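You operate a simulated robot arm through the tools that you are given. There is no shell and no other tool. Be economical: measure what you need, move in short steps, check, and stop when the job is done.

You run a simulated robot arm. Do the job below in one go: nothing can be reset, and whatever is moved stays where it is left.

TASK
Fill the Well jar with water and add 2 drops of Trace feed.
Fine: at the Water tap, to the line or a little over, none spilt; draw the carrier out again, leave the jar on the stir plate, park the purple spout; no drop goes beside; the other taps, jars and dropper and the plate switch stay. Set down upright: square jar.

Only the result counts: the job must be done as asked and must still hold three seconds after the hand-in. Knocking over, shifting, dropping, spilling or breaking anything else fails it.

THE ROBOT
A 7-joint arm with a two-finger parallel gripper on a trunk, on a base that drives. Base frame: it is fixed to the floor where the robot stands at the start and does not move with it; the origin is under the middle of the robot, x ahead of it, y to its left, z up; the surface under the hand at the start is at about z = 0.78. Readings come in m, degrees, newtons and seconds.
With the tool pointing down near the work surface it reaches from about 0.36 to 0.8 m from the robot's upright axis, wherever it stands. Its first joint turns from -143.0 to 143.0 degrees. Places, roughly: blue tap button [0.6, -0.2, 0.9]; green tap button [0.6, 0, 0.9]; orange tap button [0.6, -0.1, 0.9]; purple dropper button [0.7, 0.9, 0.9]; purple dropper spout [0.6, 0.9, 0.9]; square jar [0.75, 1.25, 0.75]; steel disc of the stir plate [0.6, 0.8, 0.8]; stir plate switch [0.4, 0.8, 0.8]; teal dropper button [0.7, 0.6, 0.9]; teal dropper spout [0.6, 0.7, 0.9]; yellow jar carrier [0.5, 0.1, 0.8]. Payload 3 kg.
Tool frame: the origin (TCP) lies between the finger pads and is the grasp point; the fingertips stand 0.03 m ahead of it; z points along the fingers, y is the line along which they close. Largest opening 0.11 m; finger width 0.02, thickness 0.01; the body of the gripper, 0.048 by 0.112 m, starts 0.055 m behind the TCP.
Orientation is told as [roll, pitch, yaw] about the base's x, y, z axes, in that order, counted from this pose: with the fingers straight down and closing along the base's y, the tool's x points along the base's -x, its y along +y and its z along -z.

THE INTERFACE
- The arm moves only by the tool nudge_tool. Its argument "commands" is a list of rows, each a list of 7 numbers: the shift along the tool's x, y, z in m, then the turn, a rotation vector about the tool's x, y, z in degrees, then the opening, from 0 (shut) to 1 (fully open). In form: [[tx, ty, tz, ax, ay, az, hand], ...]. A call has 1 to 10 rows; each row shifts and turns the commanded pose from where the row before left it, along the tool's axes as they then stand. Each row takes 0.2 s and may step no farther than 0.05 m and 8.6 degrees from the row before; otherwise, or with a gripper value out of range, the whole call is refused. Where a pose cannot be reached the arm comes as near as it can. A force on the tool above 60 N (or 10 N above the force at the start of the call, whichever is more), or a blocked arm, ends the call early, and 0.2 s more pass. The fingers move at their own pace (about 0.153 m/s each) and stop on an object; they squeeze with about 44 N. The grip force told is the motor's: it shows also when the fingers shut on nothing. Time passes only in rows, and 0.2 s behind the last, so rows that do not move let the fingers close. The reply holds the time, the measured pose of the TCP, the force on the tool along the base axes, the opening and the grip force, in the units named above and with some noise, with the torque about the TCP (base axes, N m) and any sound that the robot's microphone picked up.
- Cameras (640 x 400 px; columns grow to the right, rows downward): "scene" is now at [0.4395, 0.2192, 1.3666]; the picture's right is [-0.00, -0.17, 0.99], its down [-0.52, 0.84, 0.14] and it looks along [-0.86, -0.51, -0.09] (base axes); focal length 214 px, centre (320, 200). "wrist" rides on the gripper at [0.072, 0.017, -0.103] in the tool frame; the picture's right is [-0.23, 0.97, 0.00], its down [-0.76, -0.18, -0.62] and it looks along [-0.61, -0.14, 0.78] (tool axes); focal length 222 px, centre (320, 200).
- snapshot(camera): a new picture of that camera. No time passes.
- move_column(by): slides the trunk up (or, below 0, down) by that many m; the arm and the scene camera ride with it, the base frame stays. It gives what a move gives, with no picture.
- roll_base(legs): drives the robot by 1 to 6 legs, each [ahead, turn to the left] in m and degrees, along the robot's own axes; the way and the turn of a leg run together, so that a leg with both is an arc; at most 1.5 m and 180 degrees a leg. The arm and the cameras ride along, it lands a little off, and it stops where it bumps. It gives what a move gives.
- aim_head(pan, tilt): turns the head with the scene camera to pan (to the left, within 80 degrees either way) and tilt (down, from -29 to 69), counted from straight ahead of the robot. It gives what a move gives.
- probe_pixels(camera, pixels): there is no depth. For up to 12 entries [column, row, z] of the newest picture of that camera ("zoom" is the newest enlarged one), the place [x, y] in the base frame at which the ray of that pixel passes the height z, good to about 0.002 m. No time passes.
- close_up(camera, box): a new picture of the part [left, top, right, bottom] of that camera's present view, enlarged. No time passes.
- finish_job(): hands the job in; it is judged then, once.

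Go step by step. Measure first, check grasps and placings, and put right what went wrong. The budget is 80 turns and 48 pictures, counting those below and the enlarged ones. Unless the task says otherwise, let go and move clear before handing in, and close with one line.

The tools are called by a JSON object that holds its "op" and its "data". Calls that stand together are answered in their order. nudge_tool: Moves the arm, as the interface text tells. Its arguments: {"type":"object","properties":{"commands":{"type":"array","items":{"type":"array","items":{"type":"number"}}}},"required":["commands"]} The other tools are called the same way: move_column (by) slides the trunk up or down; roll_base (legs) drives the base; aim_head (pan, tilt) turns the head that bears the scene camera; snapshot (camera) takes a picture; probe_pixels (camera, pixels) gives the place at which the rays of pixels pass given heights; close_up (camera, box) takes an enlarged picture of a part of a camera's view; finish_job () hands the job in.

At the start:

```text
time_s: 0.0
tcp_pos: [0.4192, 0.2883, 1.2459]
orientation: [0.0, 0.0, -0.4]
wrist_force: [-0.3, 0.0, -0.4]
moment: [0.03, 0.01, -0.01]
gripper_width: 0.1102
grasp_force: 0.0
trunk travel left (down, up): [-0.4, 0.09]
robot x, y, heading: [0.0007, 0.0141, 0.3]
head pan, tilt: [-80.2, 58.5]
```

scene: 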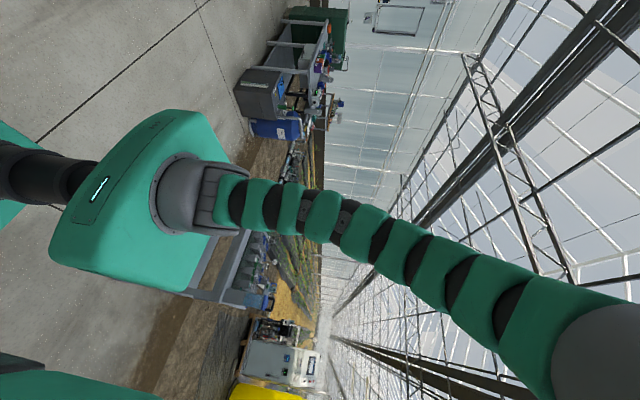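
wrist: 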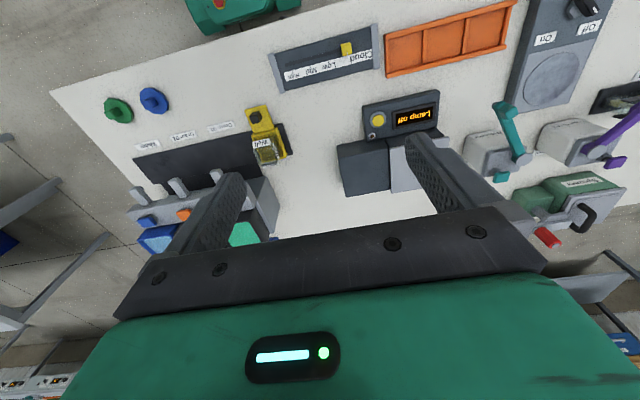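

The wrist view shows the bench, with the carrier near (265,140) and the taps at lower left. The scene view looks backwards at the robot, so I'll turn the head to face the bench.

{"op": "aim_head", "data": {"pan": 0, "tilt": 45}}

{"op": "snapshot", "data": {"camera": "scene"}}

{"op": "close_up", "data": {"camera": "wrist", "box": [40, 60, 340, 260]}}

```text
time_s: 1.5
tcp_pos: [0.4181, 0.2885, 1.2464]
orientation: [0.0, 0.0, -0.3]
wrist_force: [0.3, 0.4, -0.8]
moment: [0.04, 0.03, 0.0]
gripper_width: 0.1102
grasp_force: 0.0
trunk travel left (down, up): [-0.4, 0.09]
robot x, y, heading: [-0.002, 0.0135, 0.1]
head pan, tilt: [0.0, 45.0]
```

```text
45 pictures are left
```

scene: 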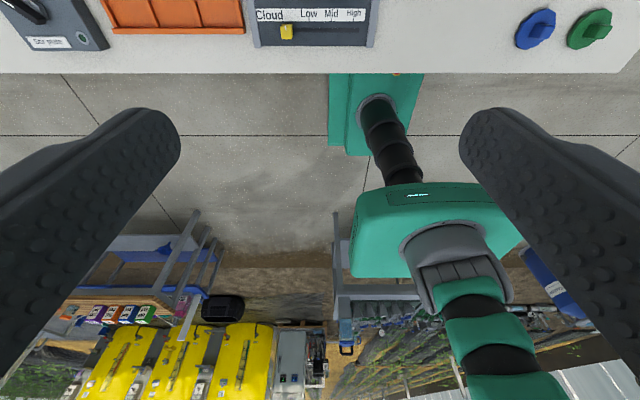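

```text
2.00 times, centred on (190, 160) of wrist
```

zoom: 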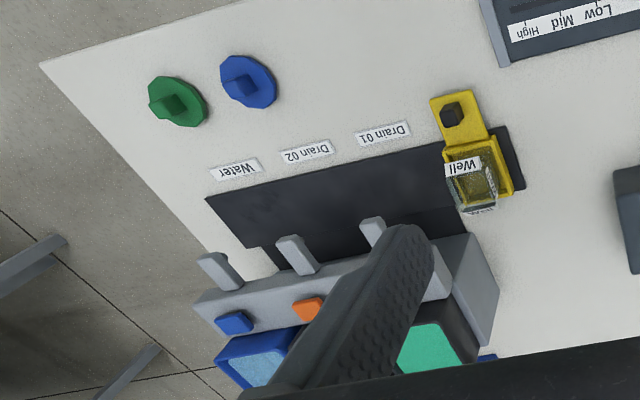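

The scene camera now looks back over the robot upside down, with the fingers in view at both sides. I'll tilt it the other way to get a forward view.

{"op": "aim_head", "data": {"pan": 0, "tilt": -29}}

{"op": "snapshot", "data": {"camera": "scene"}}

{"op": "close_up", "data": {"camera": "wrist", "box": [400, 0, 640, 260]}}

```text
time_s: 3.0
tcp_pos: [0.4182, 0.2886, 1.2468]
orientation: [-0.1, 0.1, -0.4]
wrist_force: [0.4, -0.2, 0.3]
moment: [-0.01, 0.01, 0.02]
gripper_width: 0.11
grasp_force: 0.1
trunk travel left (down, up): [-0.4, 0.09]
robot x, y, heading: [0.0011, 0.015, 0.1]
head pan, tilt: [0.0, -28.6]
```

```text
43 pictures are left
```

scene: 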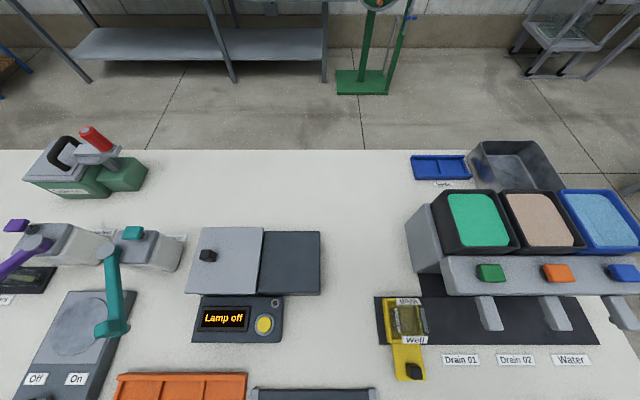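

```text
1.54 times, centred on (520, 130) of wrist
```

zoom: 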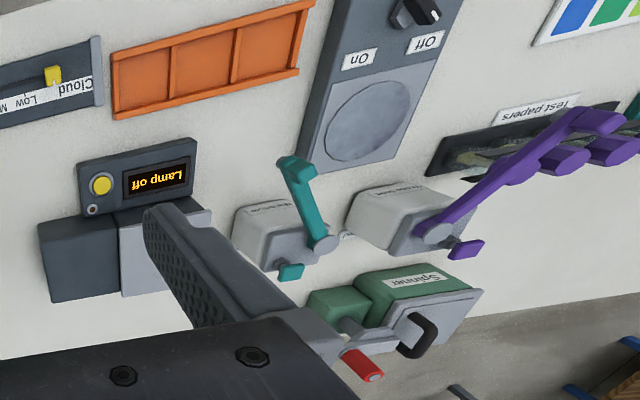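

The scene view now faces forward. The carrier with a jar is at (408,335) and the droppers are on the left. I'll zoom in on the carrier and the droppers to read the labels.

{"op": "close_up", "data": {"camera": "scene", "box": [360, 170, 640, 390]}}

{"op": "close_up", "data": {"camera": "scene", "box": [0, 200, 200, 400]}}

{"op": "probe_pixels", "data": {"camera": "scene", "pixels": [[375, 297, 0.79], [430, 345, 0.79], [583, 345, 0.79], [415, 373, 0.83], [490, 328, 0.85], [558, 328, 0.85], [632, 327, 0.85], [624, 272, 0.9], [490, 272, 0.9], [80, 325, 0.8]]}}

{"op": "aim_head", "data": {"pan": 45, "tilt": -29}}

{"op": "snapshot", "data": {"camera": "scene"}}

```text
1.82 times, centred on (500, 280) of scene
```

zoom: 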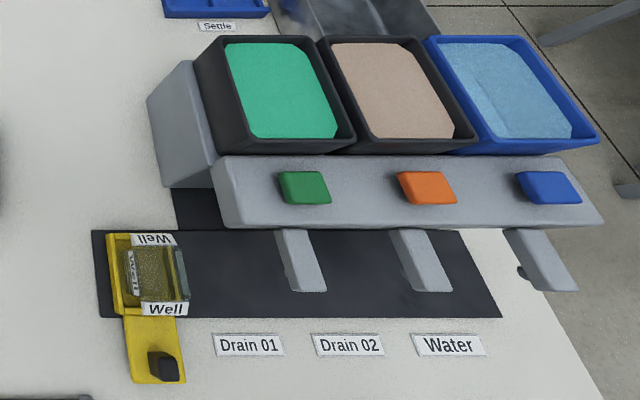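

```text
2.00 times, centred on (100, 300) of scene
```

zoom: 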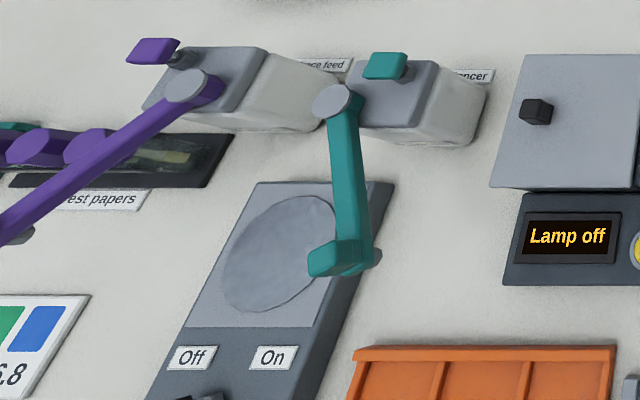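

```text
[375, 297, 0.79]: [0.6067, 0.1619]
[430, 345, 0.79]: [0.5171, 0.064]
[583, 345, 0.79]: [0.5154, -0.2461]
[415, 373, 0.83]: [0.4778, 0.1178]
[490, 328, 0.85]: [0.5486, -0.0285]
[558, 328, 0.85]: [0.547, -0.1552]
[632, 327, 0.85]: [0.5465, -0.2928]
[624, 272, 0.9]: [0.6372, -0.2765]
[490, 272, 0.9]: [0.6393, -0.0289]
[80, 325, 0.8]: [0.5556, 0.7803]
```

```text
time_s: 4.1
tcp_pos: [0.4178, 0.2877, 1.2467]
orientation: [0.0, 0.1, -0.3]
wrist_force: [0.1, -0.4, 0.9]
moment: [0.0, -0.01, -0.01]
gripper_width: 0.11
grasp_force: 0.0
trunk travel left (down, up): [-0.4, 0.09]
robot x, y, heading: [-0.0019, 0.0123, 0.1]
head pan, tilt: [45.0, -28.6]
```

```text
39 pictures are left
```

scene: 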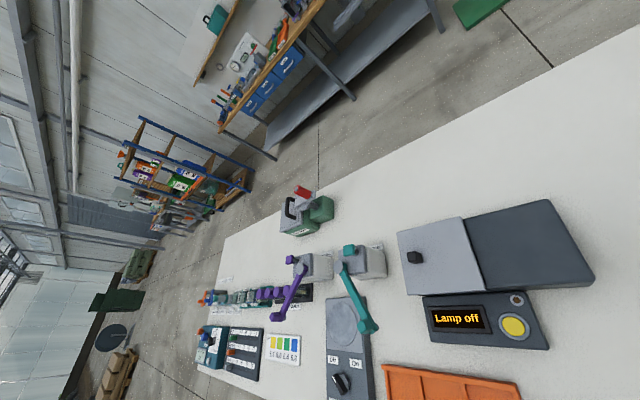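

The Well jar already sits in the carrier, and purple is the "...ce feed" dropper. I'll zoom in on the left end of the bench to look for another square jar.

{"op": "close_up", "data": {"camera": "scene", "box": [180, 170, 400, 400]}}

{"op": "probe_pixels", "data": {"camera": "scene", "pixels": [[215, 298, 0.8], [340, 323, 0.8], [340, 380, 0.82], [342, 268, 0.9], [367, 327, 0.9], [350, 252, 0.9], [306, 267, 0.9], [275, 315, 0.9], [289, 259, 0.9]]}}

```text
1.74 times, centred on (290, 285) of scene
```

zoom: 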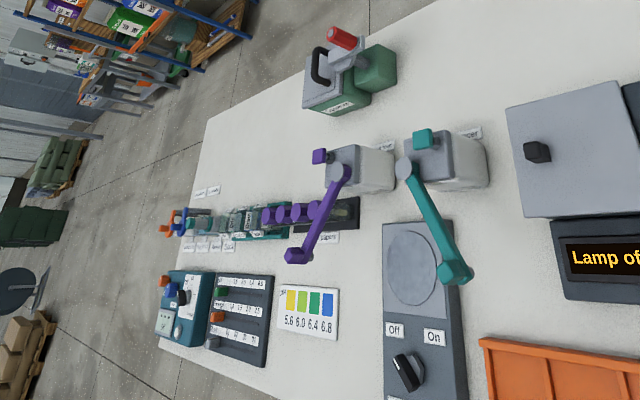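

```text
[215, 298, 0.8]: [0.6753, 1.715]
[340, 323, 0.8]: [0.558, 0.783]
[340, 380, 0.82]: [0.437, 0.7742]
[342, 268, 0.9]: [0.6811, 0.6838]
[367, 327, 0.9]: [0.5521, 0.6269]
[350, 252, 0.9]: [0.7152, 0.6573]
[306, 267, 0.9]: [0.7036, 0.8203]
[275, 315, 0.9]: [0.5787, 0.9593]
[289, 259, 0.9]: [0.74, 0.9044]
```

There's a row of jars near zoom (250,220). I'll enlarge that area.

{"op": "close_up", "data": {"camera": "scene", "box": [225, 260, 325, 322]}}

{"op": "aim_head", "data": {"pan": 0, "tilt": -20}}

{"op": "close_up", "data": {"camera": "scene", "box": [360, 170, 500, 320]}}

```text
6.40 times, centred on (275, 291) of scene
```

zoom: 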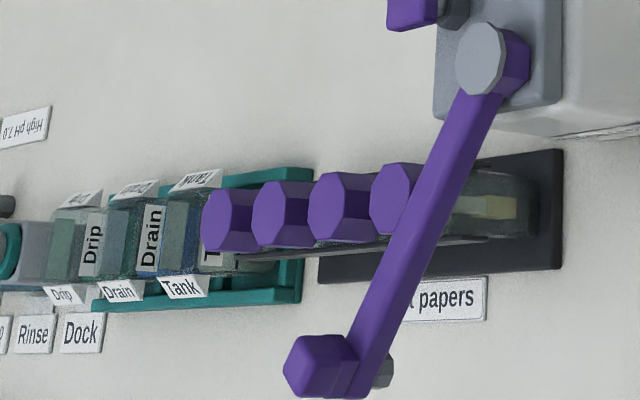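

```text
time_s: 5.2
tcp_pos: [0.4186, 0.2888, 1.2471]
orientation: [0.0, -0.1, -0.3]
wrist_force: [-0.1, -0.3, -0.1]
moment: [0.0, 0.0, -0.01]
gripper_width: 0.11
grasp_force: 0.0
trunk travel left (down, up): [-0.4, 0.09]
robot x, y, heading: [-0.0024, 0.0132, -0.2]
head pan, tilt: [0.0, -20.0]
```

```text
2.67 times, centred on (430, 245) of scene
```

zoom: 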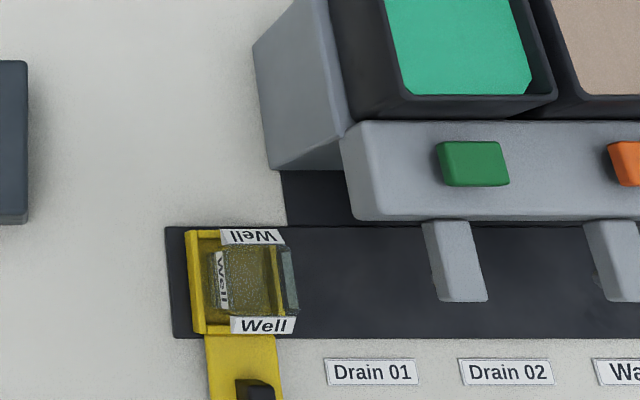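

The other jars (Drip, Drain, Tank) sit in the rack, so the Well jar is the one in the carrier. I'll bring the hand closer for a good view of the carrier, knob and taps.

{"op": "nudge_tool", "data": {"commands": [[0.01, -0.028, 0.033, 0, 0, 0, 1], [0.01, -0.028, 0.033, 0, 0, 0, 1], [0.01, -0.028, 0.033, 0, 0, 0, 1], [0.01, -0.028, 0.033, 0, 0, 0, 1], [0.01, -0.028, 0.033, 0, 0, 0, 1], [0.01, -0.028, 0.033, 0, 0, 0, 1]]}}

{"op": "snapshot", "data": {"camera": "wrist"}}

{"op": "snapshot", "data": {"camera": "scene"}}

```text
time_s: 6.6
tcp_pos: [0.3548, 0.1204, 1.0503]
orientation: [-0.1, 0.0, -0.4]
wrist_force: [-0.3, 0.1, 0.4]
moment: [-0.03, 0.0, 0.02]
gripper_width: 0.11
grasp_force: 0.1
trunk travel left (down, up): [-0.4, 0.09]
robot x, y, heading: [-0.0019, 0.0139, -0.1]
head pan, tilt: [0.0, -20.0]
```

```text
35 pictures are left
```

wrist: 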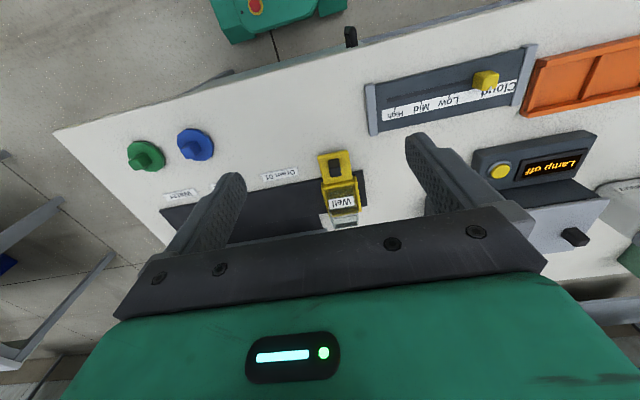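

```text
34 pictures are left
```

scene: 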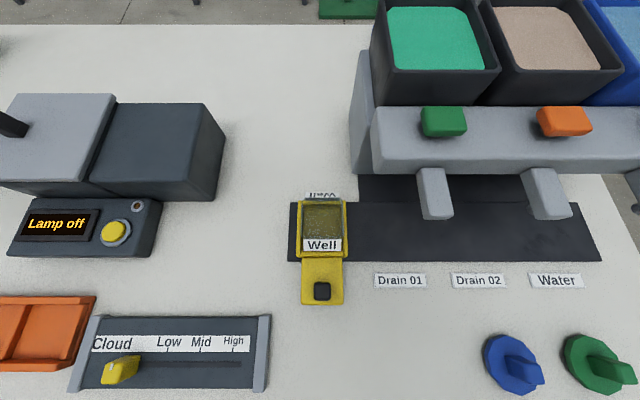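

The carrier, knob (322,291) and jar are clear in the scene view. I'll triangulate the knob, jar and spout positions using both cameras.

{"op": "probe_pixels", "data": {"camera": "scene", "pixels": [[322, 287, 0.8], [322, 287, 0.84], [345, 304, 0.79], [302, 304, 0.79], [323, 238, 0.86], [323, 238, 0.82], [303, 202, 0.86], [345, 202, 0.86], [290, 262, 0.785], [602, 262, 0.785], [436, 215, 0.88], [552, 215, 0.88]]}}

{"op": "probe_pixels", "data": {"camera": "wrist", "pixels": [[334, 168, 0.8], [334, 168, 0.84], [319, 153, 0.79], [352, 150, 0.79], [340, 201, 0.86], [340, 201, 0.82]]}}

{"op": "close_up", "data": {"camera": "scene", "box": [270, 180, 380, 310]}}

{"op": "close_up", "data": {"camera": "wrist", "box": [290, 140, 390, 230]}}

```text
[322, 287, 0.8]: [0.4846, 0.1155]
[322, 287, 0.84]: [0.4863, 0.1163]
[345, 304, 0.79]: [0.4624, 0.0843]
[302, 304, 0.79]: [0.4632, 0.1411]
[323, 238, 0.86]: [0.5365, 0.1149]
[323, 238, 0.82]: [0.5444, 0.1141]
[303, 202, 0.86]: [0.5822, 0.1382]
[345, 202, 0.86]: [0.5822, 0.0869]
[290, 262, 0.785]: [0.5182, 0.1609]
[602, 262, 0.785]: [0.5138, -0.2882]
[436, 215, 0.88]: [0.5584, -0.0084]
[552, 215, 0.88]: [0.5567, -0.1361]
```

```text
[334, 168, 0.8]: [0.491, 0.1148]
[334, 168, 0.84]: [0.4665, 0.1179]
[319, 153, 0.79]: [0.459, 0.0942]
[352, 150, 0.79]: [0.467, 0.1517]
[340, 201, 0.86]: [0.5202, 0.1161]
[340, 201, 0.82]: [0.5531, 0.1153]
```

```text
3.08 times, centred on (325, 245) of scene
```

zoom: 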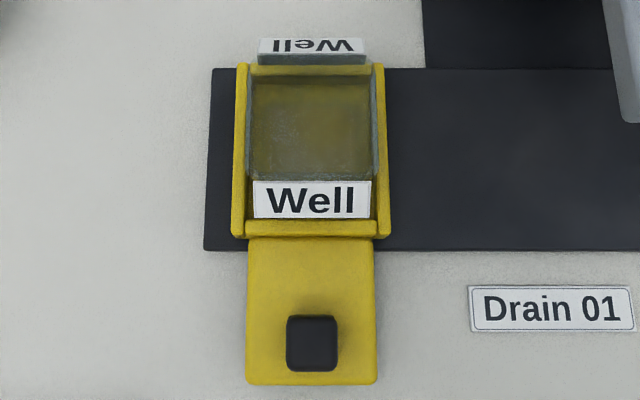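

```text
4.44 times, centred on (340, 185) of wrist
```

zoom: 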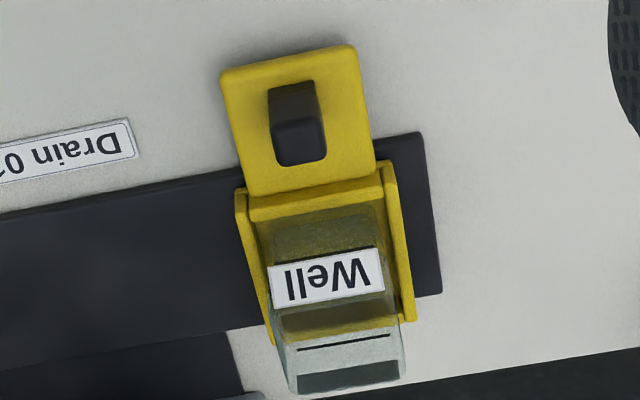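

The knob is at about (0.486,0.116), with its top near z 0.82, and the jar centre is about (0.545,0.114). Next I'll look at the Water spout and its button.

{"op": "nudge_tool", "data": {"commands": [[-0.01, -0.04, 0, 0, 0, 0, 0.6], [-0.01, -0.04, 0, 0, 0, 0, 0.6], [-0.01, -0.04, 0, 0, 0, 0, 0.6], [-0.01, -0.04, 0, 0, 0, 0, 0.6], [0, -0.04, 0, 0, 0, 0, 0.6], [0, -0.03, 0, 0, 0, 0, 0.6]]}}

{"op": "snapshot", "data": {"camera": "scene"}}

{"op": "snapshot", "data": {"camera": "wrist"}}

```text
time_s: 8.0
tcp_pos: [0.3919, -0.11, 1.0479]
orientation: [-0.2, 0.0, -0.4]
wrist_force: [-0.2, 1.4, -0.4]
moment: [-0.03, 0.0, -0.01]
gripper_width: 0.0659
grasp_force: 0.0
trunk travel left (down, up): [-0.4, 0.09]
robot x, y, heading: [-0.0014, 0.0112, 0.2]
head pan, tilt: [0.0, -20.0]
```

```text
31 pictures are left
```

scene: 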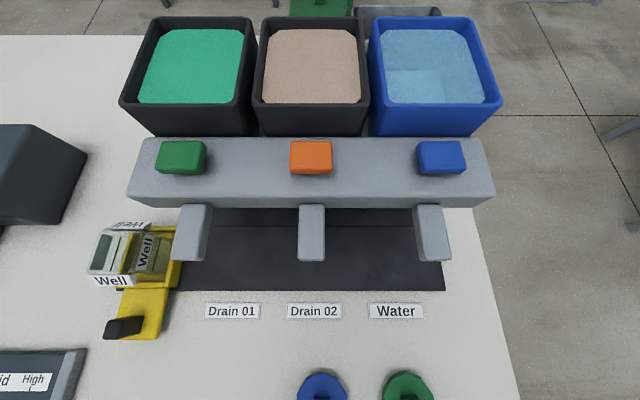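

```text
30 pictures are left
```

wrist: 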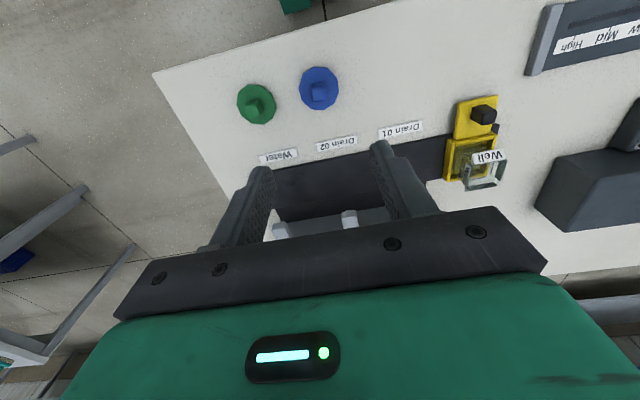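

The jar is a tall glass box. I'll triangulate heights by comparing these pixels with the earlier view.

{"op": "probe_pixels", "data": {"camera": "scene", "pixels": [[124, 327, 0.82], [124, 327, 0.84], [312, 258, 0.86], [312, 258, 0.9], [435, 258, 0.86], [435, 258, 0.9], [190, 258, 0.86], [441, 157, 0.9], [441, 157, 0.92], [107, 255, 0.87], [107, 255, 0.9], [443, 290, 0.785]]}}

{"op": "close_up", "data": {"camera": "scene", "box": [70, 200, 210, 350]}}

{"op": "close_up", "data": {"camera": "scene", "box": [380, 130, 500, 300]}}

```text
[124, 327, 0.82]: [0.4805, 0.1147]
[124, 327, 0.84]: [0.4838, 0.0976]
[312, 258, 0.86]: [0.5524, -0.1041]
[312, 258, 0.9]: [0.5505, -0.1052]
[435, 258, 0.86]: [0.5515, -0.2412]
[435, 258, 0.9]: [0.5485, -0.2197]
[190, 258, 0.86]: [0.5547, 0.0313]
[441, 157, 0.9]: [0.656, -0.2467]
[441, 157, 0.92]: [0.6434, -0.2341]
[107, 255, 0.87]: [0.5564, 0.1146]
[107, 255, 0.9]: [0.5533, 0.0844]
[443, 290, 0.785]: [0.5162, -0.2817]
```

```text
2.67 times, centred on (140, 275) of scene
```

zoom: 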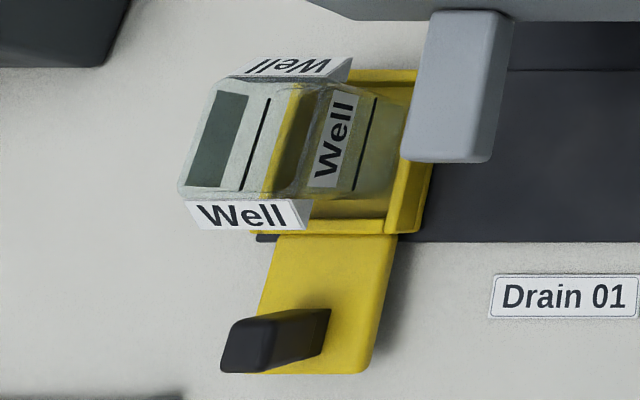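

```text
2.35 times, centred on (440, 215) of scene
```

zoom: 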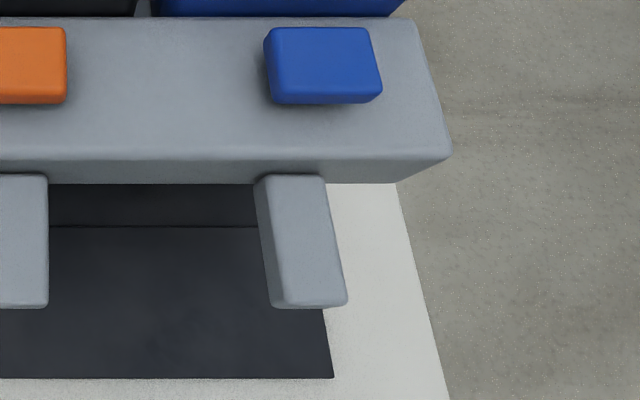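

The knob is at about (0.485,0.1155) with its top at z 0.82. The Water spout is near y −0.208 and the blue button is at about (0.612,−0.208,0.962). I'll move above the knob and come down around it.

{"op": "nudge_tool", "data": {"commands": [[-0.014, 0.0375, 0.016, 0, 0, 0, 0.6], [-0.014, 0.0375, 0.016, 0, 0, 0, 0.6], [-0.014, 0.0375, 0.016, 0, 0, 0, 0.6], [-0.014, 0.0375, 0.016, 0, 0, 0, 0.6], [-0.015, 0.0375, 0.016, 0, 0, 0, 0.6], [-0.015, 0.038, 0.016, 0, 0, 0, 0.6], [0, 0, 0.04, 0, 0, 0, 0.6], [0, 0, 0.04, 0, 0, 0, 0.6], [0, 0, 0.02, 0, 0, 0, 0.6]]}}

{"op": "snapshot", "data": {"camera": "wrist"}}

```text
time_s: 10.0
tcp_pos: [0.4832, 0.1151, 0.8503]
orientation: [0.0, -0.1, -0.5]
wrist_force: [0.4, -0.4, -0.4]
moment: [-0.02, -0.01, -0.01]
gripper_width: 0.066
grasp_force: 0.1
trunk travel left (down, up): [-0.4, 0.09]
robot x, y, heading: [-0.0004, 0.0104, -0.2]
head pan, tilt: [0.0, -20.0]
```

```text
27 pictures are left
```

wrist: 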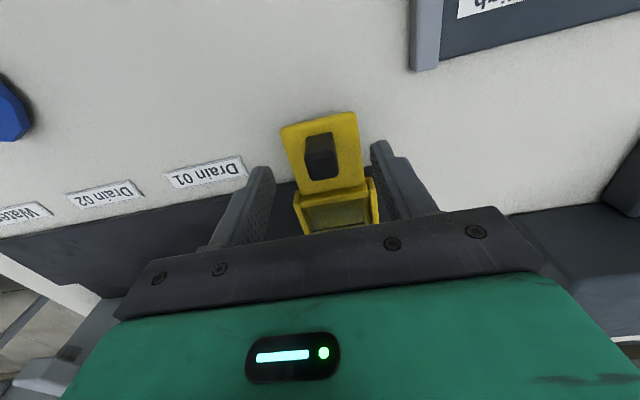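

The knob at (320,155) sits midway between the fingertips. I'll lower onto it and close.

{"op": "nudge_tool", "data": {"commands": [[0.003, 0, 0.016, 0, 0, 0, 0.6], [0, 0, 0, 0, 0, 0, 0.0], [0, 0, 0, 0, 0, 0, 0.0], [0, 0, 0, 0, 0, 0, 0.0]]}}

```text
time_s: 11.0
tcp_pos: [0.4803, 0.1148, 0.8358]
orientation: [0.0, 0.0, -0.4]
wrist_force: [0.9, 1.3, 4.1]
moment: [0.05, 0.73, -0.05]
gripper_width: 0.0198
grasp_force: 45.6
trunk travel left (down, up): [-0.4, 0.09]
robot x, y, heading: [0.0048, 0.0132, 0.2]
head pan, tilt: [0.0, -20.0]
```

The knob is gripped (width 0.0198). I'll slide the carrier toward the Water tap.

{"op": "nudge_tool", "data": {"commands": [[0, -0.01, 0, 0, 0, 0, 0], [0, -0.02, 0, 0, 0, 0, 0], [0, -0.03, 0, 0, 0, 0, 0], [0, -0.03, 0, 0, 0, 0, 0], [0, -0.03, 0, 0, 0, 0, 0], [0, -0.03, 0, 0, 0, 0, 0], [0, -0.03, 0, 0, 0, 0, 0], [0, -0.03, 0, 0, 0, 0, 0], [0, -0.03, 0, 0, 0, 0, 0], [0, -0.03, 0, 0, 0, 0, 0]]}}

{"op": "snapshot", "data": {"camera": "scene"}}

```text
time_s: 11.7
tcp_pos: [0.4793, 0.0916, 0.8354]
orientation: [-0.3, 0.1, 1.2]
wrist_force: [-8.7, 32.4, -5.4]
moment: [-2.82, -0.65, 2.8]
gripper_width: 0.0205
grasp_force: 45.0
trunk travel left (down, up): [-0.4, 0.09]
robot x, y, heading: [0.0006, 0.0147, 0.1]
head pan, tilt: [0.0, -20.0]
stopped in row 3: the force on the tool passed its limit at 84 N (the readings are from after the stop); the commanded pose is now the measured one
```

```text
26 pictures are left
```

scene: 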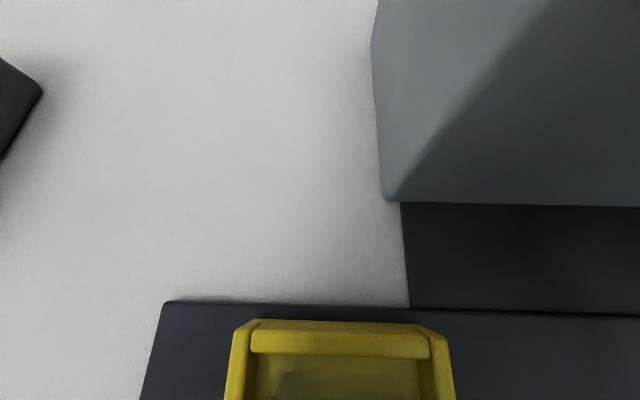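

The force stopped the slide after about 23 mm, and the cup looks empty in the scene view (rows 320–400). I'll check what happened to the jar.

{"op": "aim_head", "data": {"pan": 0, "tilt": 5}}

{"op": "snapshot", "data": {"camera": "scene"}}

{"op": "snapshot", "data": {"camera": "wrist"}}

```text
time_s: 12.6
tcp_pos: [0.4807, 0.0913, 0.8373]
orientation: [-0.2, -0.2, 1.2]
wrist_force: [-0.7, 51.3, 14.5]
moment: [-5.05, -0.32, 5.95]
gripper_width: 0.0201
grasp_force: 44.8
trunk travel left (down, up): [-0.4, 0.09]
robot x, y, heading: [-0.0032, 0.0165, 0.1]
head pan, tilt: [0.0, 5.0]
```

```text
25 pictures are left
```

scene: 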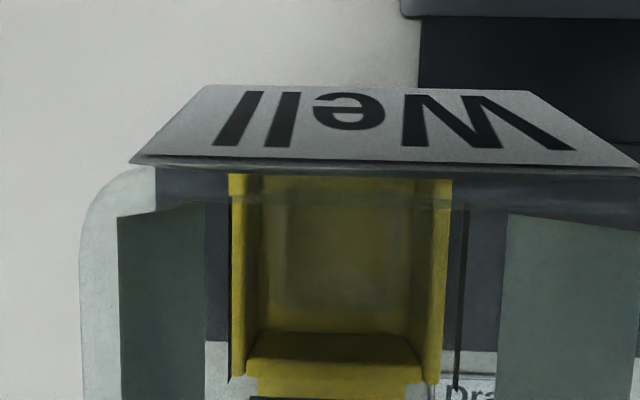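

```text
24 pictures are left
```

wrist: 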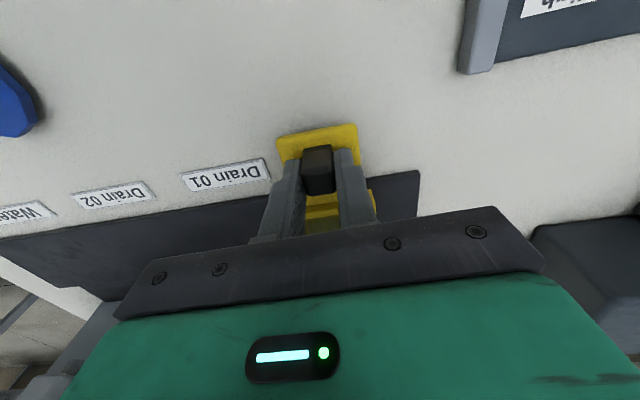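

The jar is still in the carrier. The force and moment point to contact about 0.1 m forward of and 0.09 m above the knob, so the jar or its flag probably met the tap block. I'll back off 12 mm, let go and rise for a look.

{"op": "nudge_tool", "data": {"commands": [[0, 0.006, 0, 0, 0, -0.8, 0], [0, 0.006, 0, 0, 0, -0.8, 0], [0, 0, 0, 0, 0, 0, 0]]}}

```text
time_s: 13.4
tcp_pos: [0.481, 0.0992, 0.8363]
orientation: [0.0, -0.1, 2.3]
wrist_force: [12.0, 0.1, 28.5]
moment: [0.0, -0.17, -1.02]
gripper_width: 0.0205
grasp_force: 44.8
trunk travel left (down, up): [-0.4, 0.09]
robot x, y, heading: [0.0011, 0.0127, 0.1]
head pan, tilt: [0.0, 5.0]
```

The yaw sign is inverted because tool z points down, so I'll correct the yaw back to about −0.4. Then I'll release and rise.

{"op": "nudge_tool", "data": {"commands": [[0, 0, 0, 0, 0, 2.7, 0], [0, 0, 0, 0, 0, 0, 0], [0, 0, 0, 0, 0, 0, 0.5], [0, 0, 0, 0, 0, 0, 0.5], [0.03, 0, -0.05, 0, 0, 0, 0.5], [0.03, -0.02, -0.05, 0, 0, 0, 0.5], [0.01, -0.02, -0.05, 0, 0, 0, 0.5], [0.0, -0.02, 0, 0, 0, 0, 0.5]]}}

{"op": "aim_head", "data": {"pan": 0, "tilt": -20}}

{"op": "snapshot", "data": {"camera": "scene"}}

```text
refused: row 5 steps farther than a row can; nothing moved
```

```text
time_s: 14.2
tcp_pos: [0.4791, 0.1003, 0.8364]
orientation: [-0.1, 0.0, 2.4]
wrist_force: [18.5, -1.2, 28.6]
moment: [0.06, -0.39, -0.88]
gripper_width: 0.0205
grasp_force: 45.3
trunk travel left (down, up): [-0.4, 0.09]
robot x, y, heading: [-0.003, 0.0161, -0.1]
head pan, tilt: [0.0, -20.0]
```

```text
23 pictures are left
```

scene: 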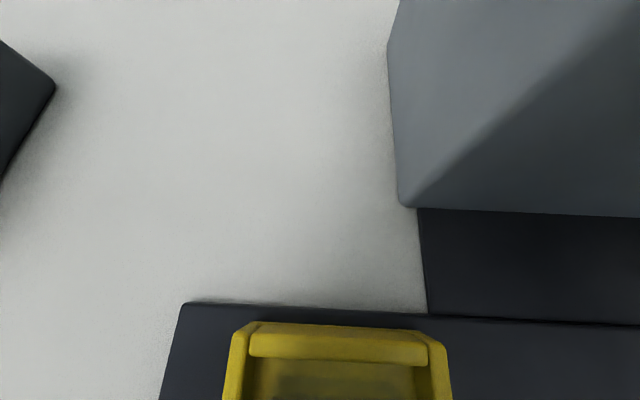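

The refused call wasted a picture, so I'll repeat it with legal steps. I'll also probe the housing corner at (402,205).

{"op": "probe_pixels", "data": {"camera": "scene", "pixels": [[402, 205, 0.785], [402, 205, 0.85], [402, 205, 0.9], [402, 205, 0.93], [425, 312, 0.785], [182, 303, 0.785], [235, 340, 0.81], [445, 360, 0.81]]}}

{"op": "nudge_tool", "data": {"commands": [[0, 0, 0, 0, 0, 2.7, 0], [0, 0, 0, 0, 0, 0, 0], [0, 0, 0, 0, 0, 0, 0.5], [0, 0, 0, 0, 0, 0, 0.5], [0.02, 0, -0.045, 0, 0, 0, 0.5], [0.02, 0, -0.045, 0, 0, 0, 0.5], [0.02, -0.02, -0.04, 0, 0, 0, 0.5], [0.02, -0.03, 0, 0, 0, 0, 0.5], [0.0, -0.03, 0, 0, 0, 0, 0.5]]}}

{"op": "snapshot", "data": {"camera": "scene"}}

```text
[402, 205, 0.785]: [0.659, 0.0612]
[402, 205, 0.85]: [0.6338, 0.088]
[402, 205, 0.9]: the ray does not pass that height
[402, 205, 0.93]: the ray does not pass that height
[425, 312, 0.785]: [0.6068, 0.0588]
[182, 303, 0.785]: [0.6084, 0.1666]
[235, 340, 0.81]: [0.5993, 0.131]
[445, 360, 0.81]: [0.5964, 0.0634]
```

```text
time_s: 16.2
tcp_pos: [0.3993, 0.0234, 0.9655]
orientation: [-0.1, -0.1, -0.2]
wrist_force: [0.1, 0.7, 0.0]
moment: [-0.03, 0.0, -0.01]
gripper_width: 0.0551
grasp_force: 0.1
trunk travel left (down, up): [-0.4, 0.09]
robot x, y, heading: [0.0004, 0.0138, -0.1]
head pan, tilt: [0.0, -20.0]
```

```text
22 pictures are left
```

scene: 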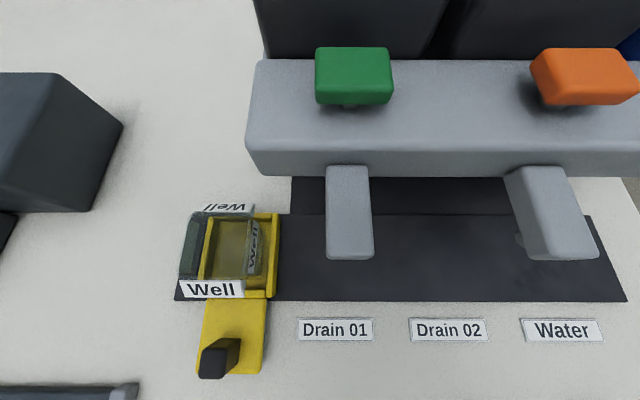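

I'll probe the jar flags, spout and housing corner at several heights from this view to work out the clearances.

{"op": "probe_pixels", "data": {"camera": "scene", "pixels": [[180, 297, 0.86], [180, 297, 0.9], [243, 296, 0.86], [243, 296, 0.9], [255, 205, 0.86], [255, 205, 0.9], [250, 172, 0.9], [250, 172, 0.93], [350, 256, 0.9], [350, 256, 0.92], [270, 298, 0.81], [355, 75, 0.96]]}}

{"op": "close_up", "data": {"camera": "scene", "box": [160, 120, 400, 390]}}

{"op": "close_up", "data": {"camera": "wrist", "box": [240, 80, 480, 260]}}

```text
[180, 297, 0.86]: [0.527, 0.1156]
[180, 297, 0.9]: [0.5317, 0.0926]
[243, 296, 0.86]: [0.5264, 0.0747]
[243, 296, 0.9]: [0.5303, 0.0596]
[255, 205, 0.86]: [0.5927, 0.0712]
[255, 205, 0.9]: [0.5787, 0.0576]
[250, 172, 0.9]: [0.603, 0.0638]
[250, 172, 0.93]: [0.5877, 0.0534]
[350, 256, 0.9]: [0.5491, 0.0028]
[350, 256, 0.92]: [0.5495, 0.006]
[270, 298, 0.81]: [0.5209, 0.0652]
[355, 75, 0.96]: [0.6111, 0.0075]
```

```text
1.48 times, centred on (280, 255) of scene
```

zoom: 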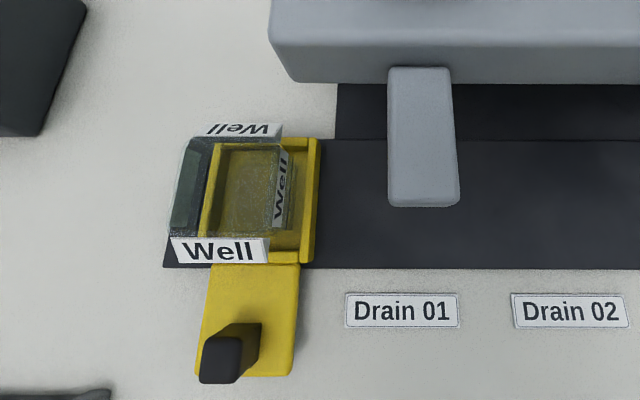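

```text
2.22 times, centred on (360, 170) of wrist
```

zoom: 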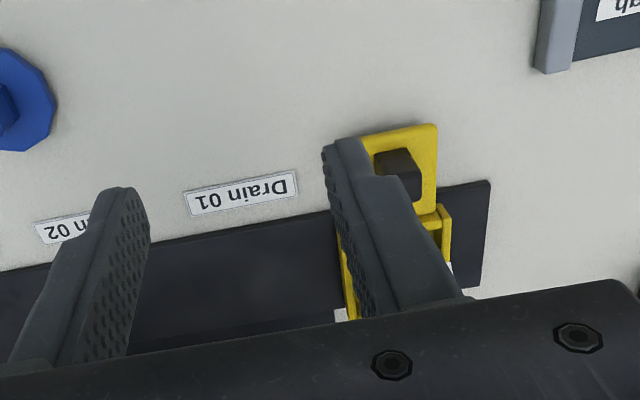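

The jar top is only at about z 0.87 and the spouts are clear of it, so this may be the carrier cocking in its guide. I'll re-grip the knob squarely, deeper toward the jar, and test with small steps.

{"op": "nudge_tool", "data": {"commands": [[-0.02, 0.035, 0, 0, 0, 0, 0.5], [-0.02, 0.04, 0, 0, 0, 0, 0.5], [-0.025, 0, 0.02, 0, 0, 0, 0.5], [-0.022, 0, 0.035, 0, 0, 0, 0.5], [0, 0, 0.04, 0, 0, 0, 0.5], [0, 0, 0.034, 0, 0, 0, 0.5], [0, 0, 0, 0, 0, 0, 0.5]]}}

{"op": "snapshot", "data": {"camera": "wrist"}}

```text
time_s: 17.9
tcp_pos: [0.4872, 0.0946, 0.8383]
orientation: [-0.2, 0.0, -0.3]
wrist_force: [1.5, 5.7, -0.8]
moment: [-0.44, 0.25, 0.65]
gripper_width: 0.0549
grasp_force: 0.0
trunk travel left (down, up): [-0.4, 0.09]
robot x, y, heading: [0.0008, 0.0169, -0.0]
head pan, tilt: [0.0, -20.0]
```

```text
19 pictures are left
```

wrist: 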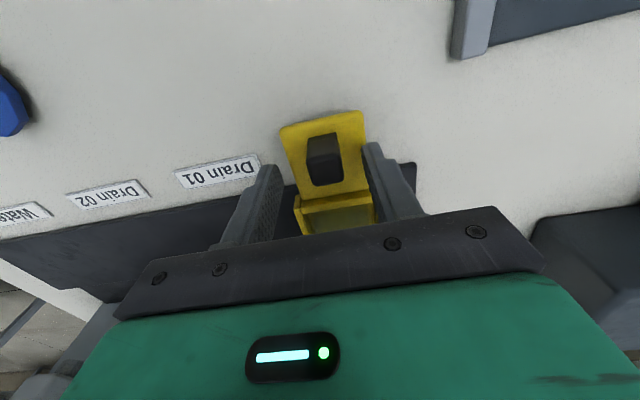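

Even without a grip the tool feels Fy = 5.7 N, at a lever of about (0.11, –, 0.08). So part of the hand is touching the left end of the tap block. I'll lean the hand back toward the robot, with the fingers pointing forward-down, to clear it.

{"op": "nudge_tool", "data": {"commands": [[0.012, 0.005, 0, 0, 0, 0, 0.5], [0, 0, 0, 0, -8, 0, 0.5], [0, 0, 0, 0, -8, 0, 0.5], [0, 0, 0, 0, -8, 0, 0.5], [0, 0, 0, 0, -8, 0, 0.5], [0, 0, 0, 0, 0, 0, 0.5]]}}

{"op": "snapshot", "data": {"camera": "wrist"}}

```text
time_s: 19.2
tcp_pos: [0.4752, 0.1004, 0.837]
orientation: [-0.1, -28.1, -0.2]
wrist_force: [-0.2, -0.1, -0.4]
moment: [0.01, -0.03, -0.01]
gripper_width: 0.0549
grasp_force: 0.0
out of reach, approached as far as the arm can: row 5
trunk travel left (down, up): [-0.4, 0.09]
robot x, y, heading: [0.0022, 0.015, 0.2]
head pan, tilt: [0.0, -20.0]
```

```text
18 pictures are left
```

wrist: 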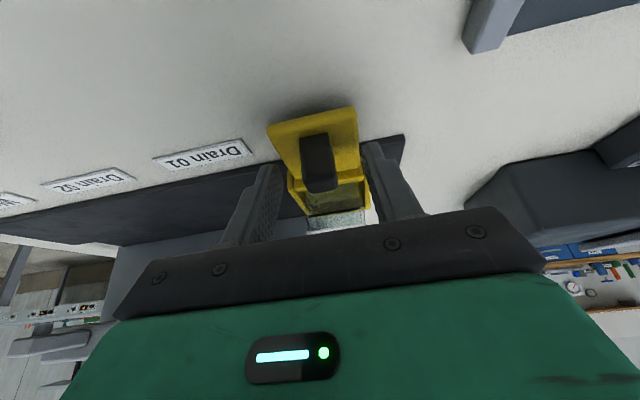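

The tilt reached −28° with zero contact force, and the knob (318,160) is still between the fingers. I'll ease the tilt slightly, grip, and start sliding.

{"op": "nudge_tool", "data": {"commands": [[0, 0, 0, 0, 2, 0, 0.5], [0, 0, 0, 0, 0, 0, 0], [0, 0, 0, 0, 0, 0, 0], [0, 0, 0, 0, 0, 0, 0], [0, -0.008, 0, 0, 0, 0, 0], [0, -0.012, 0, 0, 0, 0, 0], [0, -0.015, 0, 0, 0, 0, 0], [0, -0.015, 0, 0, 0, 0, 0]]}}

```text
time_s: 21.1
tcp_pos: [0.4748, 0.0491, 0.8367]
orientation: [0.0, -26.1, -0.2]
wrist_force: [9.9, -0.3, -4.8]
moment: [0.38, -0.58, -0.42]
gripper_width: 0.0199
grasp_force: 44.8
trunk travel left (down, up): [-0.4, 0.09]
robot x, y, heading: [0.0004, 0.0146, -0.1]
head pan, tilt: [0.0, -20.0]
```

The carrier slides freely now. I'll continue toward the Water spout.

{"op": "nudge_tool", "data": {"commands": [[0, -0.02, 0, 0, 0, 0, 0], [0, -0.025, 0, 0, 0, 0, 0], [0, -0.03, 0, 0, 0, 0, 0], [0, -0.03, 0, 0, 0, 0, 0], [0, -0.03, 0, 0, 0, 0, 0], [0, -0.03, 0, 0, 0, 0, 0], [0, -0.03, 0, 0, 0, 0, 0], [0, -0.03, 0, 0, 0, 0, 0], [0, -0.02, 0, 0, 0, 0, 0], [0, -0.01, 0, 0, 0, 0, 0]]}}

{"op": "snapshot", "data": {"camera": "scene"}}

```text
time_s: 23.2
tcp_pos: [0.4729, -0.2053, 0.8374]
orientation: [0.0, -26.0, -0.3]
wrist_force: [-7.1, -0.9, -16.3]
moment: [0.23, 0.47, -0.3]
gripper_width: 0.02
grasp_force: 44.9
trunk travel left (down, up): [-0.4, 0.09]
robot x, y, heading: [0.0022, 0.0148, -0.1]
head pan, tilt: [0.0, -20.0]
```

```text
17 pictures are left
```

scene: 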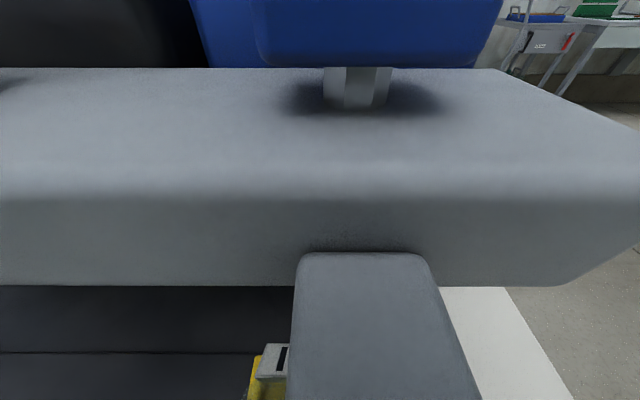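

The carrier is now behind the Water spout in this view. I'll let go and back away to check the alignment.

{"op": "nudge_tool", "data": {"commands": [[0, 0, 0, 0, 0, 0, 0.5], [0, 0, 0, 0, 0, 0, 0.5], [0, 0, -0.04, 0, 0, 0, 0.5], [0, 0, -0.045, 0, 8, 0, 0.5], [0, 0, -0.04, 0, 8, 0, 0.5], [0, 0, -0.02, 0, 8, 0, 0.3]]}}

{"op": "snapshot", "data": {"camera": "scene"}}

```text
time_s: 24.6
tcp_pos: [0.4214, -0.2049, 0.9714]
orientation: [0.1, -1.9, -0.3]
wrist_force: [-0.5, 0.2, 0.9]
moment: [0.01, 0.0, 0.0]
gripper_width: 0.0329
grasp_force: 0.1
trunk travel left (down, up): [-0.4, 0.09]
robot x, y, heading: [0.0016, 0.015, 0.1]
head pan, tilt: [0.0, -20.0]
```

```text
16 pictures are left
```

scene: 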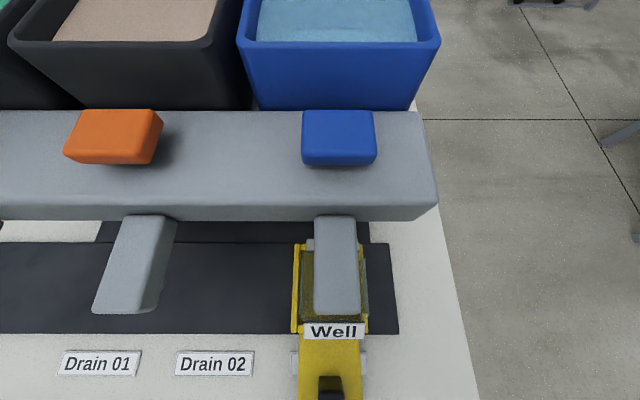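

The jar sits under the Water spout. I'll check the offsets numerically.

{"op": "probe_pixels", "data": {"camera": "scene", "pixels": [[337, 312, 0.91], [303, 332, 0.865], [364, 332, 0.865], [293, 333, 0.81], [369, 333, 0.81], [338, 133, 0.96], [338, 160, 0.95], [330, 388, 0.82]]}}

{"op": "close_up", "data": {"camera": "scene", "box": [260, 90, 420, 400]}}

```text
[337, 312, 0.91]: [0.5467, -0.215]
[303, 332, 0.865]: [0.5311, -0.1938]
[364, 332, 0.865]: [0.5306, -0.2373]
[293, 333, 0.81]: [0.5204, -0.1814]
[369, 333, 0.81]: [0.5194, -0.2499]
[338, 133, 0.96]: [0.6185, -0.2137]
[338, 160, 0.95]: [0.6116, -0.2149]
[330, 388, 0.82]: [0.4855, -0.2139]
```

```text
1.29 times, centred on (340, 245) of scene
```

zoom: 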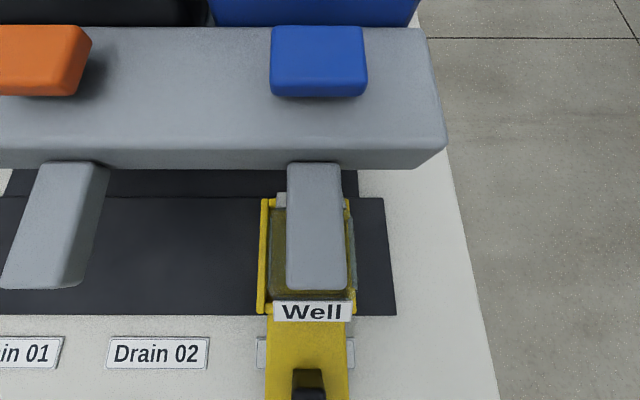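

The jar is centred under the spout (−0.2155 against −0.215). Next I'll close the hand, lean it back and move to just above the blue button at (0.615,−0.214).

{"op": "nudge_tool", "data": {"commands": [[0, 0, -0.045, 0, -8, 0, 0], [0, -0.004, 0, 0, -8, 0, 0], [0, -0.005, 0, 0, -8, 0, 0], [-0.0333, 0, 0.0162, 0, 0, 0, 0], [-0.0333, 0, 0.0162, 0, 0, 0, 0], [-0.0333, 0, 0.0162, 0, 0, 0, 0], [-0.0333, 0, 0.0162, 0, 0, 0, 0], [-0.0333, 0, 0.0162, 0, 0, 0, 0]]}}

{"op": "aim_head", "data": {"pan": 0, "tilt": 25}}

{"op": "snapshot", "data": {"camera": "scene"}}

```text
time_s: 26.4
tcp_pos: [0.6038, -0.2134, 1.017]
orientation: [-0.1, -26.0, -0.2]
wrist_force: [0.8, 0.0, -0.4]
moment: [0.03, -0.03, -0.01]
gripper_width: 0.0001
grasp_force: 37.6
trunk travel left (down, up): [-0.4, 0.09]
robot x, y, heading: [0.0005, 0.013, -0.1]
head pan, tilt: [0.0, -20.0]
```

```text
time_s: 27.6
tcp_pos: [0.6044, -0.214, 1.0171]
orientation: [-0.1, -25.9, -0.1]
wrist_force: [-0.2, 0.1, 0.6]
moment: [0.01, -0.01, -0.04]
gripper_width: 0.0
grasp_force: 37.1
trunk travel left (down, up): [-0.4, 0.09]
robot x, y, heading: [-0.0011, 0.0146, 0.3]
head pan, tilt: [0.0, 25.0]
```

```text
14 pictures are left
```

scene: 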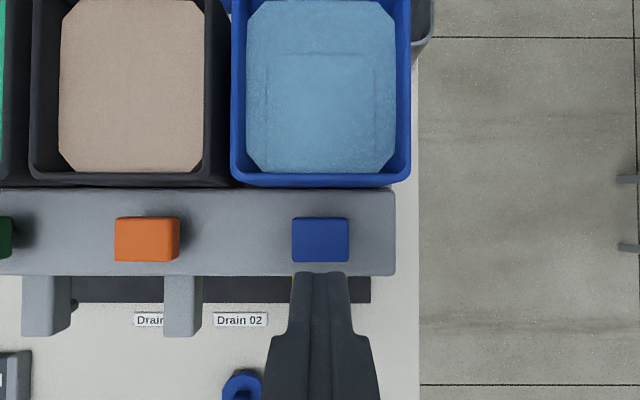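

The fingertip shows at (320,272) and the button centre at (320,238). I'll probe both.

{"op": "probe_pixels", "data": {"camera": "scene", "pixels": [[320, 272, 0.99], [320, 238, 0.96], [320, 262, 0.96], [320, 217, 0.96], [320, 238, 0.97]]}}

```text
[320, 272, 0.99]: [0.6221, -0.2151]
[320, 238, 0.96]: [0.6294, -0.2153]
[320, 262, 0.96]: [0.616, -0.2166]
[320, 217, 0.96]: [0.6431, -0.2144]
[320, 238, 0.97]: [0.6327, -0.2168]
```

The button spans x 0.616–0.643, so I'll go 10 mm forward and down to near contact.

{"op": "nudge_tool", "data": {"commands": [[-0.009, 0, 0.0044, 0, 0, 0, 0], [0.0044, 0, 0.009, 0, 0, 0, 0], [0.0035, 0, 0.0072, 0, 0, 0, 0]]}}

```text
time_s: 28.4
tcp_pos: [0.6134, -0.2144, 0.998]
orientation: [-0.1, -26.0, -0.3]
wrist_force: [0.4, 0.2, 0.0]
moment: [0.03, 0.02, 0.0]
gripper_width: 0.0
grasp_force: 37.8
trunk travel left (down, up): [-0.4, 0.09]
robot x, y, heading: [-0.003, 0.013, -0.2]
head pan, tilt: [0.0, 25.0]
```

{"op": "nudge_tool", "data": {"commands": [[0.0018, 0, 0.0036, 0, 0, 0, 0], [0.0018, 0, 0.0036, 0, 0, 0, 0]]}}

```text
time_s: 29.0
tcp_pos: [0.6139, -0.2145, 0.9909]
orientation: [0.0, -26.0, -0.2]
wrist_force: [-0.5, 0.0, -1.1]
moment: [-0.01, -0.01, 0.0]
gripper_width: 0.0001
grasp_force: 37.9
trunk travel left (down, up): [-0.4, 0.09]
robot x, y, heading: [-0.0019, 0.0127, -0.3]
head pan, tilt: [0.0, 25.0]
```

No contact yet (Fz about −1). I'll keep going down in small steps.

{"op": "nudge_tool", "data": {"commands": [[0.0018, 0, 0.0036, 0, 0, 0, 0], [0.0018, 0, 0.0036, 0, 0, 0, 0]]}}

```text
time_s: 29.6
tcp_pos: [0.6144, -0.2146, 0.9833]
orientation: [0.0, -26.0, -0.1]
wrist_force: [-0.5, -0.3, 0.1]
moment: [0.01, 0.02, -0.01]
gripper_width: 0.0001
grasp_force: 37.8
trunk travel left (down, up): [-0.4, 0.09]
robot x, y, heading: [-0.0021, 0.0137, -0.0]
head pan, tilt: [0.0, 25.0]
```

{"op": "nudge_tool", "data": {"commands": [[0.0018, 0, 0.0036, 0, 0, 0, 0], [0.0018, 0, 0.0036, 0, 0, 0, 0]]}}

{"op": "snapshot", "data": {"camera": "scene"}}

```text
time_s: 30.2
tcp_pos: [0.6132, -0.2138, 0.9755]
orientation: [-0.2, -26.0, -0.2]
wrist_force: [0.6, -0.4, 3.0]
moment: [0.01, -0.03, 0.02]
gripper_width: 0.0001
grasp_force: 37.6
trunk travel left (down, up): [-0.4, 0.09]
robot x, y, heading: [0.002, 0.0163, -0.1]
head pan, tilt: [0.0, 25.0]
```

```text
13 pictures are left
```

scene: 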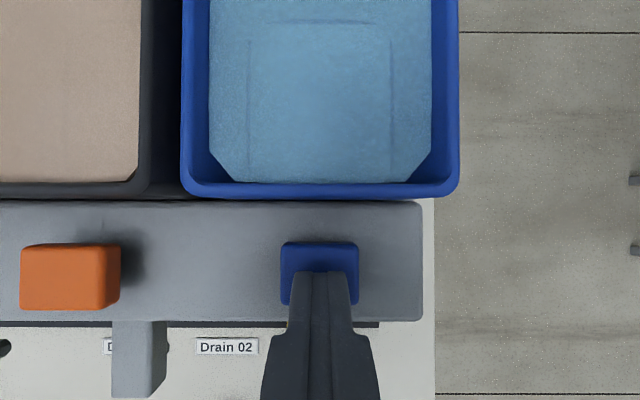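

The tip is on the blue button with a 3 N touch. I'll press further and hold for about 0.6 s.

{"op": "nudge_tool", "data": {"commands": [[0.0018, 0, 0.0036, 0, 0, 0, 0], [0.0013, 0, 0.0027, 0, 0, 0, 0]]}}

```text
time_s: 30.8
tcp_pos: [0.6141, -0.2136, 0.9718]
orientation: [-0.3, -26.3, -0.2]
wrist_force: [0.0, 0.4, 28.5]
moment: [0.03, -0.13, 0.09]
gripper_width: 0.0
grasp_force: 37.9
trunk travel left (down, up): [-0.4, 0.09]
robot x, y, heading: [-0.001, 0.0169, -0.0]
head pan, tilt: [0.0, 25.0]
```

The force rose to 28 N after 4 mm of travel, with no sound reported. I'll check from the wrist view whether water is running.

{"op": "snapshot", "data": {"camera": "wrist"}}

```text
12 pictures are left
```

wrist: 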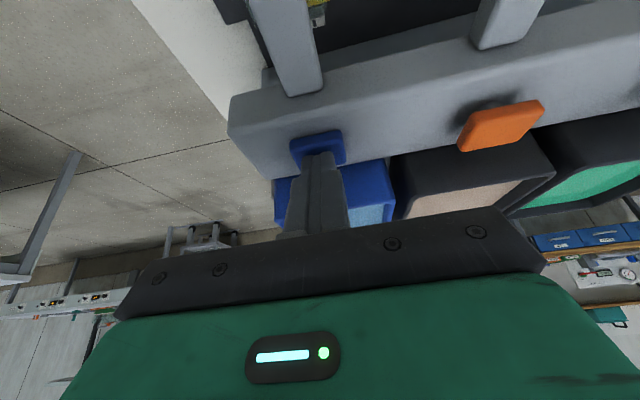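

The outlet isn't visible from here. I'll lift off and move back and to the right to view the jar's marked right face.

{"op": "nudge_tool", "data": {"commands": [[-0.0131, 0, -0.027, 0, 0, 0, 0], [0.028, -0.031, -0.0139, 0, 0, 0, 0], [0.028, -0.031, -0.0139, 0, 0, 0, 0], [0.028, -0.031, -0.0139, 0, 0, 0, 0], [0.028, -0.031, -0.0139, 0, 0, 0, 0], [0.028, -0.031, -0.0139, 0, 0, 0, 0], [0.02, -0.031, -0.0139, 0, 0, 0, 0]]}}

{"op": "close_up", "data": {"camera": "scene", "box": [40, 150, 240, 300]}}

```text
time_s: 32.4
tcp_pos: [0.4308, -0.399, 1.003]
orientation: [-0.2, -26.0, -0.2]
wrist_force: [0.4, 0.1, -0.1]
moment: [-0.04, -0.04, -0.01]
gripper_width: 0.0003
grasp_force: 38.2
trunk travel left (down, up): [-0.4, 0.09]
robot x, y, heading: [-0.0007, 0.0117, 0.2]
head pan, tilt: [0.0, 25.0]
```

```text
2.67 times, centred on (140, 225) of scene
```

zoom: 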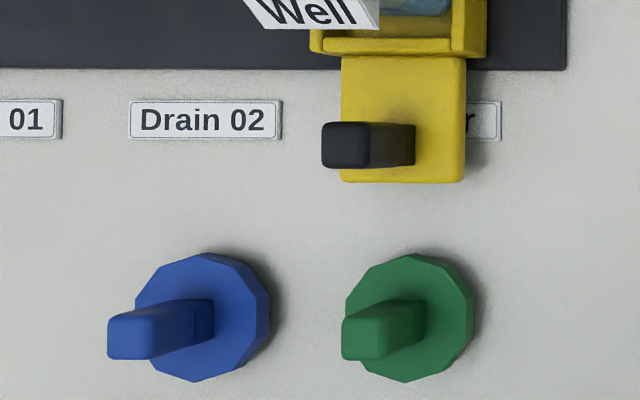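

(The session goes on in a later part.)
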